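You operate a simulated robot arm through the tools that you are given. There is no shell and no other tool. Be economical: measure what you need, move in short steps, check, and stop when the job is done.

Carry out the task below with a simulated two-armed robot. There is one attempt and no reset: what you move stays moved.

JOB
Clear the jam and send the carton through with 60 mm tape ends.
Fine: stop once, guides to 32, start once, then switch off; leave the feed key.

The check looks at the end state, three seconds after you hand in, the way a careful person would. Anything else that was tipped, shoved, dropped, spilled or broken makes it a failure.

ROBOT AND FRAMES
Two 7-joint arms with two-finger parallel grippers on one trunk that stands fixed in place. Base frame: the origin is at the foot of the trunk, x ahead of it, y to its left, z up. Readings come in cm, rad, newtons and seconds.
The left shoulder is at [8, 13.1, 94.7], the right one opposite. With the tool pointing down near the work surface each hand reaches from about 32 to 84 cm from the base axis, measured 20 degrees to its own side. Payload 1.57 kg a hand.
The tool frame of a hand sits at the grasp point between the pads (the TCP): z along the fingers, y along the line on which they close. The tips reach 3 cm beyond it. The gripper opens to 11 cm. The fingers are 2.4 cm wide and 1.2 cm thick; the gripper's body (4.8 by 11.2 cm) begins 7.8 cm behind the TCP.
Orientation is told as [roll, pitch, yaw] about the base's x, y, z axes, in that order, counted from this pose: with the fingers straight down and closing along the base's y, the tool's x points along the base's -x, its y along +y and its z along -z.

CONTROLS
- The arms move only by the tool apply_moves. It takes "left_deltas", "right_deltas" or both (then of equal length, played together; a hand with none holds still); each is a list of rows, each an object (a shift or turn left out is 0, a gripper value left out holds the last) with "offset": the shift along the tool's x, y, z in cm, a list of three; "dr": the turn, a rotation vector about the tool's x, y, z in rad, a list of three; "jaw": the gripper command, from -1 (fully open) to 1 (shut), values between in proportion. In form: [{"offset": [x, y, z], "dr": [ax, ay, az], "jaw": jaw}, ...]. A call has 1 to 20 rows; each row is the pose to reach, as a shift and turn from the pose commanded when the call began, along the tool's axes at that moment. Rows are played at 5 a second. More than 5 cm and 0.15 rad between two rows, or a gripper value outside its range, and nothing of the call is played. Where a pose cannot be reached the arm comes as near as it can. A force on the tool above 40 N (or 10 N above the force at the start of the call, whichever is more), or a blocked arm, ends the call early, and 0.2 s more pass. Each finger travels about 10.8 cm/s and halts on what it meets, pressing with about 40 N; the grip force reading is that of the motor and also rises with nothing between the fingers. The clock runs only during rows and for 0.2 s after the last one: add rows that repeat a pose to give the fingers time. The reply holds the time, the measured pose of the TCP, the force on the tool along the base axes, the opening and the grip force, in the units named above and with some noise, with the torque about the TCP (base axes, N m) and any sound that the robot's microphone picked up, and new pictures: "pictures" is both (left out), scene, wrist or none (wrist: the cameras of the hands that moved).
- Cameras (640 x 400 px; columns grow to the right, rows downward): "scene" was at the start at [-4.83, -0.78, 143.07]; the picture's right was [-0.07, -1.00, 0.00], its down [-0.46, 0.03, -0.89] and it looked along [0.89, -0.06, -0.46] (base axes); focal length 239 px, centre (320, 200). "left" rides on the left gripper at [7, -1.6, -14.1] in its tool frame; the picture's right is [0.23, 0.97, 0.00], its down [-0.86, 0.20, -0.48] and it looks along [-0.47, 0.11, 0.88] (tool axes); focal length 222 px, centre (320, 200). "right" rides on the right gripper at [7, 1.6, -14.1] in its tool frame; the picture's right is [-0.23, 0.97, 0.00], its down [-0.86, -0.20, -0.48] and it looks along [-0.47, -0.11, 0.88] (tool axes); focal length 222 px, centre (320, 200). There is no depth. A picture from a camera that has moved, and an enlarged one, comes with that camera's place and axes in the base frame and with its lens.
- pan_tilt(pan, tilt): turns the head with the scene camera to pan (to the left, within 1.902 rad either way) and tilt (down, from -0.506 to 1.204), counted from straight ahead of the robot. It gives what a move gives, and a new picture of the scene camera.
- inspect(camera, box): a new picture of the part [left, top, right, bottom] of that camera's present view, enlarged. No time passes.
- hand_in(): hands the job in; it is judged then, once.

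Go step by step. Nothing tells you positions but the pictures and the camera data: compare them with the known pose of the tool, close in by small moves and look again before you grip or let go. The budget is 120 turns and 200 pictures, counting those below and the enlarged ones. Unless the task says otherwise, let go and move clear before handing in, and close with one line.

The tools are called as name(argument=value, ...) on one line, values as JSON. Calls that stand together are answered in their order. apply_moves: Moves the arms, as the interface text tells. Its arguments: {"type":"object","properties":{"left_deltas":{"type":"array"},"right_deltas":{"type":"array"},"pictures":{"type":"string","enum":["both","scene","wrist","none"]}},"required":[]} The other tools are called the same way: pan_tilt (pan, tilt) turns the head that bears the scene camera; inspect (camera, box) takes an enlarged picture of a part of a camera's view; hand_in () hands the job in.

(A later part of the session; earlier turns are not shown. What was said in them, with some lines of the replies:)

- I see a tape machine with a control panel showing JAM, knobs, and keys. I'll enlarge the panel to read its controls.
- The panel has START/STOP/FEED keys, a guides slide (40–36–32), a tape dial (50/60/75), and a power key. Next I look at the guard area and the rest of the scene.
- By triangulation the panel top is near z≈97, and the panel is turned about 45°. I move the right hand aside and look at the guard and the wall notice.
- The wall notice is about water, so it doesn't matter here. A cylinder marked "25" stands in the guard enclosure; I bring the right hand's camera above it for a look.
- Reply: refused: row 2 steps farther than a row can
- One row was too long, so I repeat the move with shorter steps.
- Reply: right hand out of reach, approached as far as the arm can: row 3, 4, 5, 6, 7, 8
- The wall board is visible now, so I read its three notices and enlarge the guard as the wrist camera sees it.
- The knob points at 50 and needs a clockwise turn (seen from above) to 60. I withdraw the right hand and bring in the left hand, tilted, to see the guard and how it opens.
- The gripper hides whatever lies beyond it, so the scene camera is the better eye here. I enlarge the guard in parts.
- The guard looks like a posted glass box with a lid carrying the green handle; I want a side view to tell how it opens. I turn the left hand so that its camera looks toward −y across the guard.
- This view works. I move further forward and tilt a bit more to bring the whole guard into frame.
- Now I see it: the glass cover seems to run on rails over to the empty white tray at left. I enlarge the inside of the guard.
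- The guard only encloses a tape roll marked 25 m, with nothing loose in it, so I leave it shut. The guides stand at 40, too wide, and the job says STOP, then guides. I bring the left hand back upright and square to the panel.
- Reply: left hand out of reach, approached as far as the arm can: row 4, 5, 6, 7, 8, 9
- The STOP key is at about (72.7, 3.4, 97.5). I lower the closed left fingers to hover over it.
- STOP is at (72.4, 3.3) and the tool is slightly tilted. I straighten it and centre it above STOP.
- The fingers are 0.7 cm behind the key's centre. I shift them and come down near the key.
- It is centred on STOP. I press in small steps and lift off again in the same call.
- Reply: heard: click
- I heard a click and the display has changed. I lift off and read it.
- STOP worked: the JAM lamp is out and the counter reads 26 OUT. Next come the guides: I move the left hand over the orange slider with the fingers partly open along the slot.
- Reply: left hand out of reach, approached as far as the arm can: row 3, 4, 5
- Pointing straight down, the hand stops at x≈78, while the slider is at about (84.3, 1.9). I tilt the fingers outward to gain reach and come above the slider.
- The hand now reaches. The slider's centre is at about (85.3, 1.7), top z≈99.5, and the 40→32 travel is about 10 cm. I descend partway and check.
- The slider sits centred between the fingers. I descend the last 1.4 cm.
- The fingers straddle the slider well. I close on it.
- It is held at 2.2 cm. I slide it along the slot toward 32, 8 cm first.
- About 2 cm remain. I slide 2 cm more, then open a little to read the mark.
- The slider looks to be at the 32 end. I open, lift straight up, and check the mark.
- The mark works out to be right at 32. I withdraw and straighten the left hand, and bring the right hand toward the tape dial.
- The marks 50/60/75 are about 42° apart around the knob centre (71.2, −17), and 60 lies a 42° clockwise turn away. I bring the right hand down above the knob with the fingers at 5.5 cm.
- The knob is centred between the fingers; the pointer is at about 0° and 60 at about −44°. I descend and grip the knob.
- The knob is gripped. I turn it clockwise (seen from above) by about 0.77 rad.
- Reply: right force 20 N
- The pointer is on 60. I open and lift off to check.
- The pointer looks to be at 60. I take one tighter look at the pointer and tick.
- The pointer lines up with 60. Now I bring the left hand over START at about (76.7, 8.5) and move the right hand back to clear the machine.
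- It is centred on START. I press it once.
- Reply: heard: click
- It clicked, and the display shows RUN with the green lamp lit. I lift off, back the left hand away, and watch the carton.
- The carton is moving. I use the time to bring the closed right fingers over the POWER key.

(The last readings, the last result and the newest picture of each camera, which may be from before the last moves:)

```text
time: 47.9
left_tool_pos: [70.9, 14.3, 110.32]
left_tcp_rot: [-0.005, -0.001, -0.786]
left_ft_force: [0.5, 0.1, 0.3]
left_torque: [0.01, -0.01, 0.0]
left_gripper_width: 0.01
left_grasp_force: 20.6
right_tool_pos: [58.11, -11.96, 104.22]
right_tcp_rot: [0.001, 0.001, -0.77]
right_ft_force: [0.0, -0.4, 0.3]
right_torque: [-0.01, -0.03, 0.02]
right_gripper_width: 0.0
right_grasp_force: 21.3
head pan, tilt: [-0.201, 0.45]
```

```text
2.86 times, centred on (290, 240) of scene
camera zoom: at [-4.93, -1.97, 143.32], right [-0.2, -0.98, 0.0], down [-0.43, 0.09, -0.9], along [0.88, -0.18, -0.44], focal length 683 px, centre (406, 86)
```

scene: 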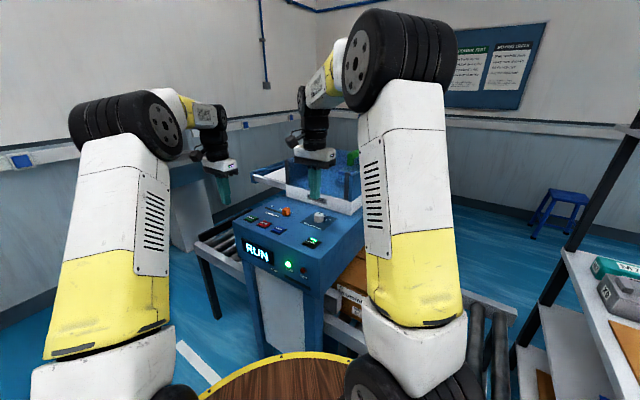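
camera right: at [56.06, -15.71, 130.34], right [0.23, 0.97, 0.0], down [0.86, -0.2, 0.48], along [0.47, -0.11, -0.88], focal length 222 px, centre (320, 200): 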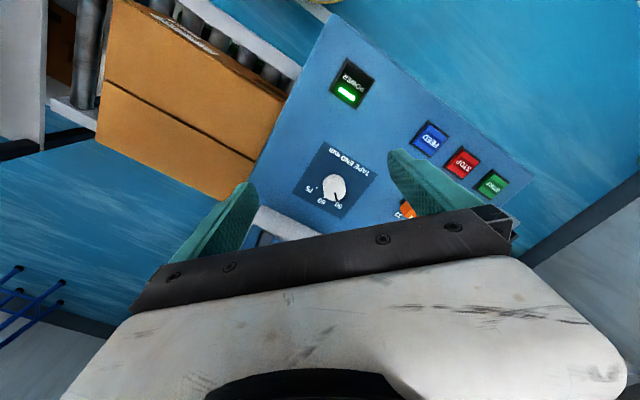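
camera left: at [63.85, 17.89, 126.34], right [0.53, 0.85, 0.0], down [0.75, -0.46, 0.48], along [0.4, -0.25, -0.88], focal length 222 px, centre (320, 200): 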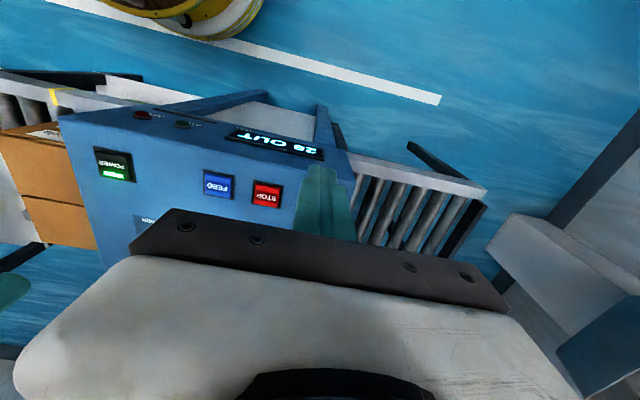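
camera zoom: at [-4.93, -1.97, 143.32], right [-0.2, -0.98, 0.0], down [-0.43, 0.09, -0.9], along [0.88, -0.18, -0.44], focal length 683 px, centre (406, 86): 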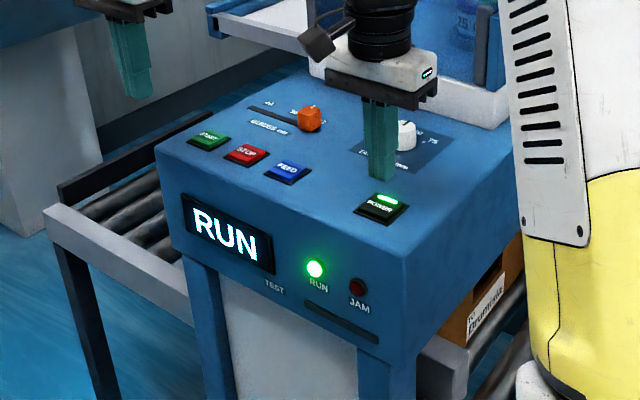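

The carton is passing through. I centre over POWER, still well above it, and wait.

apply_moves(right_deltas=[{"offset": [0.78, 0, 0]}, {"offset": [0.78, 0, 1]}, {"offset": [0.78, 0, 1]}, {"offset": [0.78, 0, 1]}, {"offset": [0.78, 0, 1]}, {"offset": [0.78, 0, 1]}, {"offset": [0.78, 0, 1]}, {"offset": [0.78, 0, 1]}, {"offset": [0.78, 0, 1]}, {"offset": [0.78, 0, 1]}, {"offset": [0.78, 0, 1]}, {"offset": [0.78, 0, 1]}, {"offset": [0.78, 0, 1]}, {"offset": [0.78, 0, 1]}, {"offset": [0.78, 0, 1]}], pictures="scene")

inspect(camera="right", box=[220, 90, 420, 215])

```text
time: 51.1
left_tool_pos: [70.96, 14.33, 110.43]
left_tcp_rot: [-0.005, 0.0, -0.787]
left_ft_force: [-0.5, 0.0, -0.2]
left_torque: [-0.01, 0.02, 0.01]
left_gripper_width: 0.02
left_grasp_force: 21.4
right_tool_pos: [57.36, -11.35, 103.11]
right_tcp_rot: [0.001, 0.0, -0.77]
right_ft_force: [0.0, 0.1, 0.5]
right_torque: [0.02, -0.02, 0.01]
right_gripper_width: 0.0
right_grasp_force: 21.9
head pan, tilt: [-0.201, 0.45]
```

scene: 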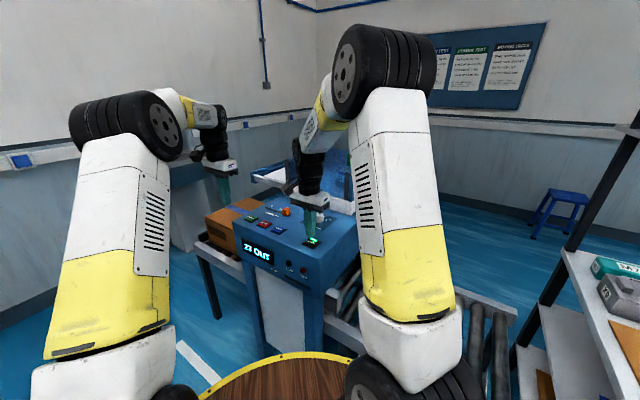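

```text
3.20 times, centred on (320, 152) of right
camera zoom: at [53.56, -5.42, 117.28], right [0.84, 0.54, 0.0], down [0.48, -0.74, 0.48], along [0.26, -0.4, -0.88], focal length 711 px, centre (320, 352)
```

zoom: 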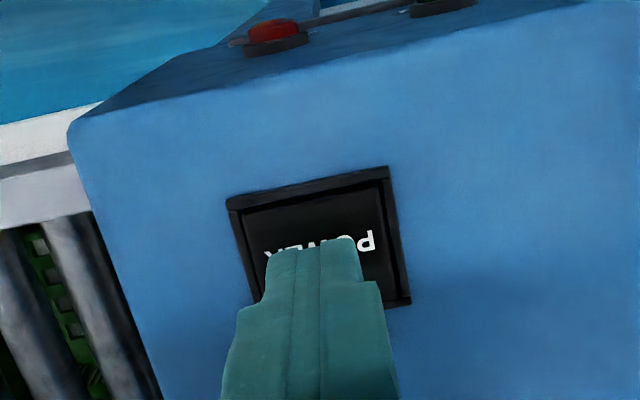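

The carton has come out on the left and the counter seems to have gone up. I look closely before switching off.

inspect(camera="scene", box=[190, 185, 330, 290])

inspect(camera="left", box=[200, 40, 520, 260])

```text
3.81 times, centred on (260, 238) of scene
camera zoom: at [-4.93, -1.97, 143.32], right [-0.2, -0.98, 0.0], down [-0.43, 0.09, -0.9], along [0.88, -0.18, -0.44], focal length 911 px, centre (549, 57)
```

zoom: 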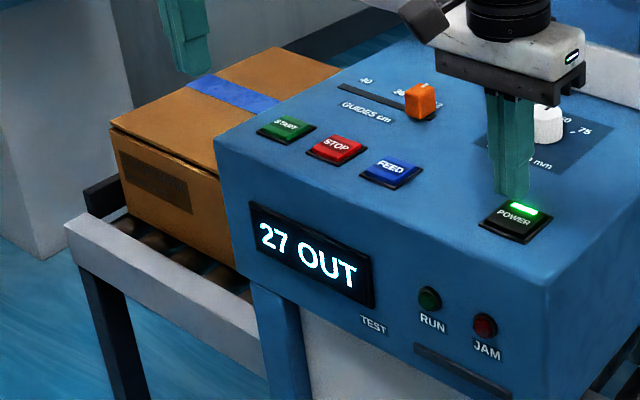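

```text
1.82 times, centred on (360, 150) of left
camera zoom: at [64.9, 18.19, 124.55], right [0.53, 0.85, 0.0], down [0.75, -0.46, 0.48], along [0.4, -0.25, -0.88], focal length 404 px, centre (247, 291)
```

zoom: 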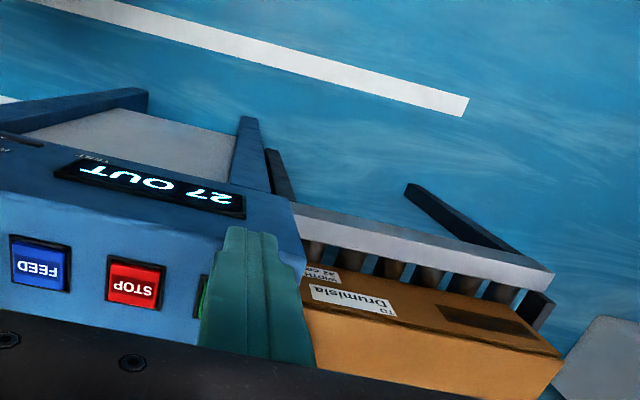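

The carton is through and taped, the counter reads 27 OUT, and RUN is dark. Now I press POWER once.

apply_moves(right_deltas=[{"offset": [0.1, 0, 1.0]}, {"offset": [0.1, 0, 1.6]}, {"offset": [0.1, 0, 2.0]}, {"offset": [0.1, 0, 2.3]}, {"offset": [0.1, 0, 2.55]}], pictures="scene")

```text
time: 52.3
left_tool_pos: [71.06, 14.39, 110.44]
left_tcp_rot: [-0.004, 0.0, -0.787]
left_ft_force: [-0.1, -0.6, 0.0]
left_torque: [0.0, 0.02, 0.03]
left_gripper_width: 0.0
left_grasp_force: 21.0
right_tool_pos: [57.36, -11.37, 100.61]
right_tcp_rot: [0.0, 0.0, -0.769]
right_ft_force: [0.0, 0.6, 1.0]
right_torque: [0.01, 0.0, -0.05]
right_gripper_width: 0.0
right_grasp_force: 21.7
head pan, tilt: [-0.201, 0.45]
```

scene: 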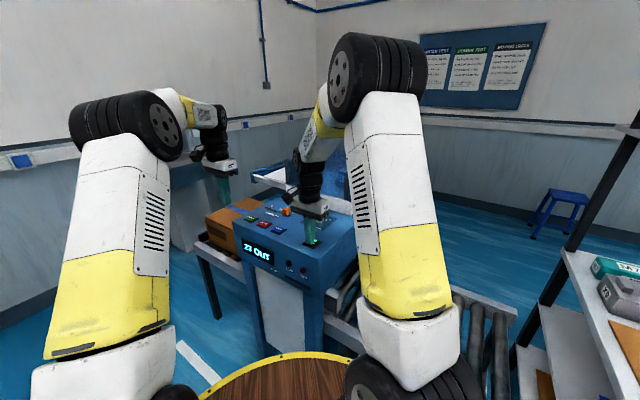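

There is no click yet and the display is still on, so I press slightly deeper.

apply_moves(right_deltas=[{"offset": [0, 0, 0.15]}, {"offset": [0, 0, 0.3]}], pictures="scene")

```text
time: 52.9
left_tool_pos: [70.87, 14.28, 110.43]
left_tcp_rot: [-0.004, 0.0, -0.785]
left_ft_force: [0.9, 0.7, -0.3]
left_torque: [0.03, -0.04, -0.01]
left_gripper_width: 0.0
left_grasp_force: 21.8
right_tool_pos: [57.39, -11.49, 100.28]
right_tcp_rot: [0.001, 0.0, -0.771]
right_ft_force: [0.6, -0.1, 5.3]
right_torque: [-0.05, 0.01, 0.02]
right_gripper_width: 0.0
right_grasp_force: 21.0
head pan, tilt: [-0.201, 0.45]
heard: click
```

scene: 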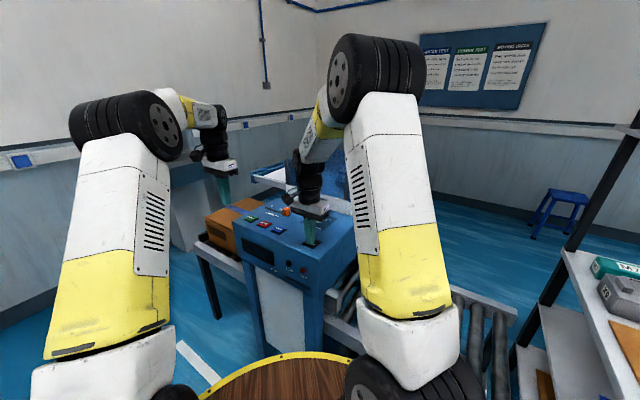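

It clicked and the display went dark. I lift the right hand clear, back the left hand away, and check the end state.

apply_moves(right_deltas=[{"offset": [0, 0, -3]}, {"offset": [0, 0, -7]}, {"offset": [3, -2, -10]}, {"offset": [6, -4, -13]}, {"offset": [6, -4, -13]}], left_deltas=[{"offset": [2, 0, -2]}, {"offset": [4, 0, -5]}, {"offset": [7, 0, -8]}, {"offset": [10, 0, -10]}, {"offset": [10, 0, -10]}], pictures="scene")

inspect(camera="scene", box=[190, 170, 360, 290])

```text
time: 54.1
left_tool_pos: [63.93, 21.29, 120.49]
left_tcp_rot: [-0.002, 0.001, -0.785]
left_ft_force: [-0.6, 0.2, -0.5]
left_torque: [0.01, -0.02, -0.04]
left_gripper_width: 0.0
left_grasp_force: 21.4
right_tool_pos: [50.15, -10.08, 113.28]
right_tcp_rot: [0.0, 0.0, -0.77]
right_ft_force: [-0.9, -0.7, 0.3]
right_torque: [0.0, 0.01, -0.02]
right_gripper_width: 0.03
right_grasp_force: 21.1
head pan, tilt: [-0.201, 0.45]
```

scene: 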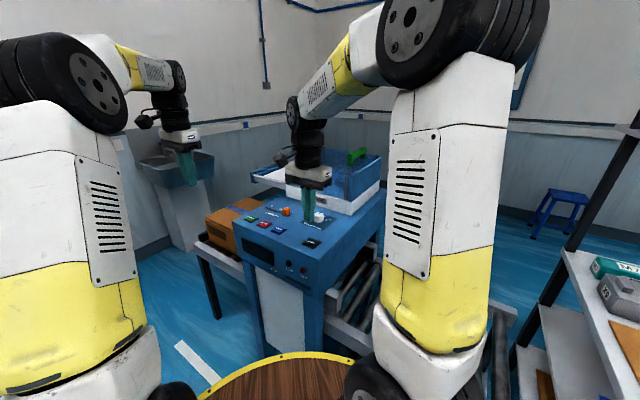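

```text
3.33 times, centred on (275, 230) of scene
camera zoom: at [-4.95, -1.97, 143.32], right [-0.2, -0.98, 0.0], down [-0.43, 0.09, -0.9], along [0.88, -0.18, -0.44], focal length 797 px, centre (470, 100)
```

zoom: 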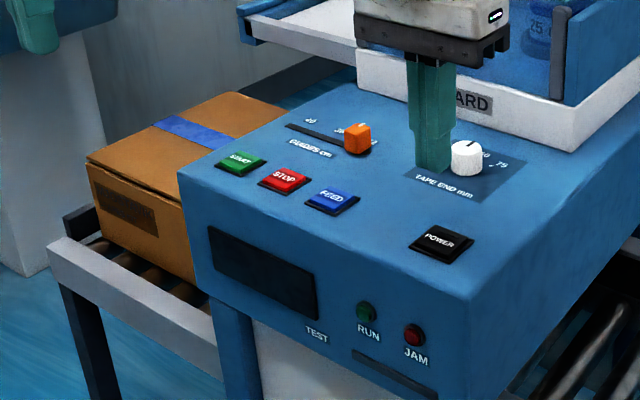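

The machine is off, the carton stands taped on the outfeed, the guides are at 32 and the dial at 60, and both hands are clear. I hand in.

hand_in()

```text
The job is handed in.
```

The jam is cleared and the carton went through with the tape dial at 60 mm and the guides at 32. I pressed STOP once and START once, then switched the machine off; FEED and the guard were not touched.
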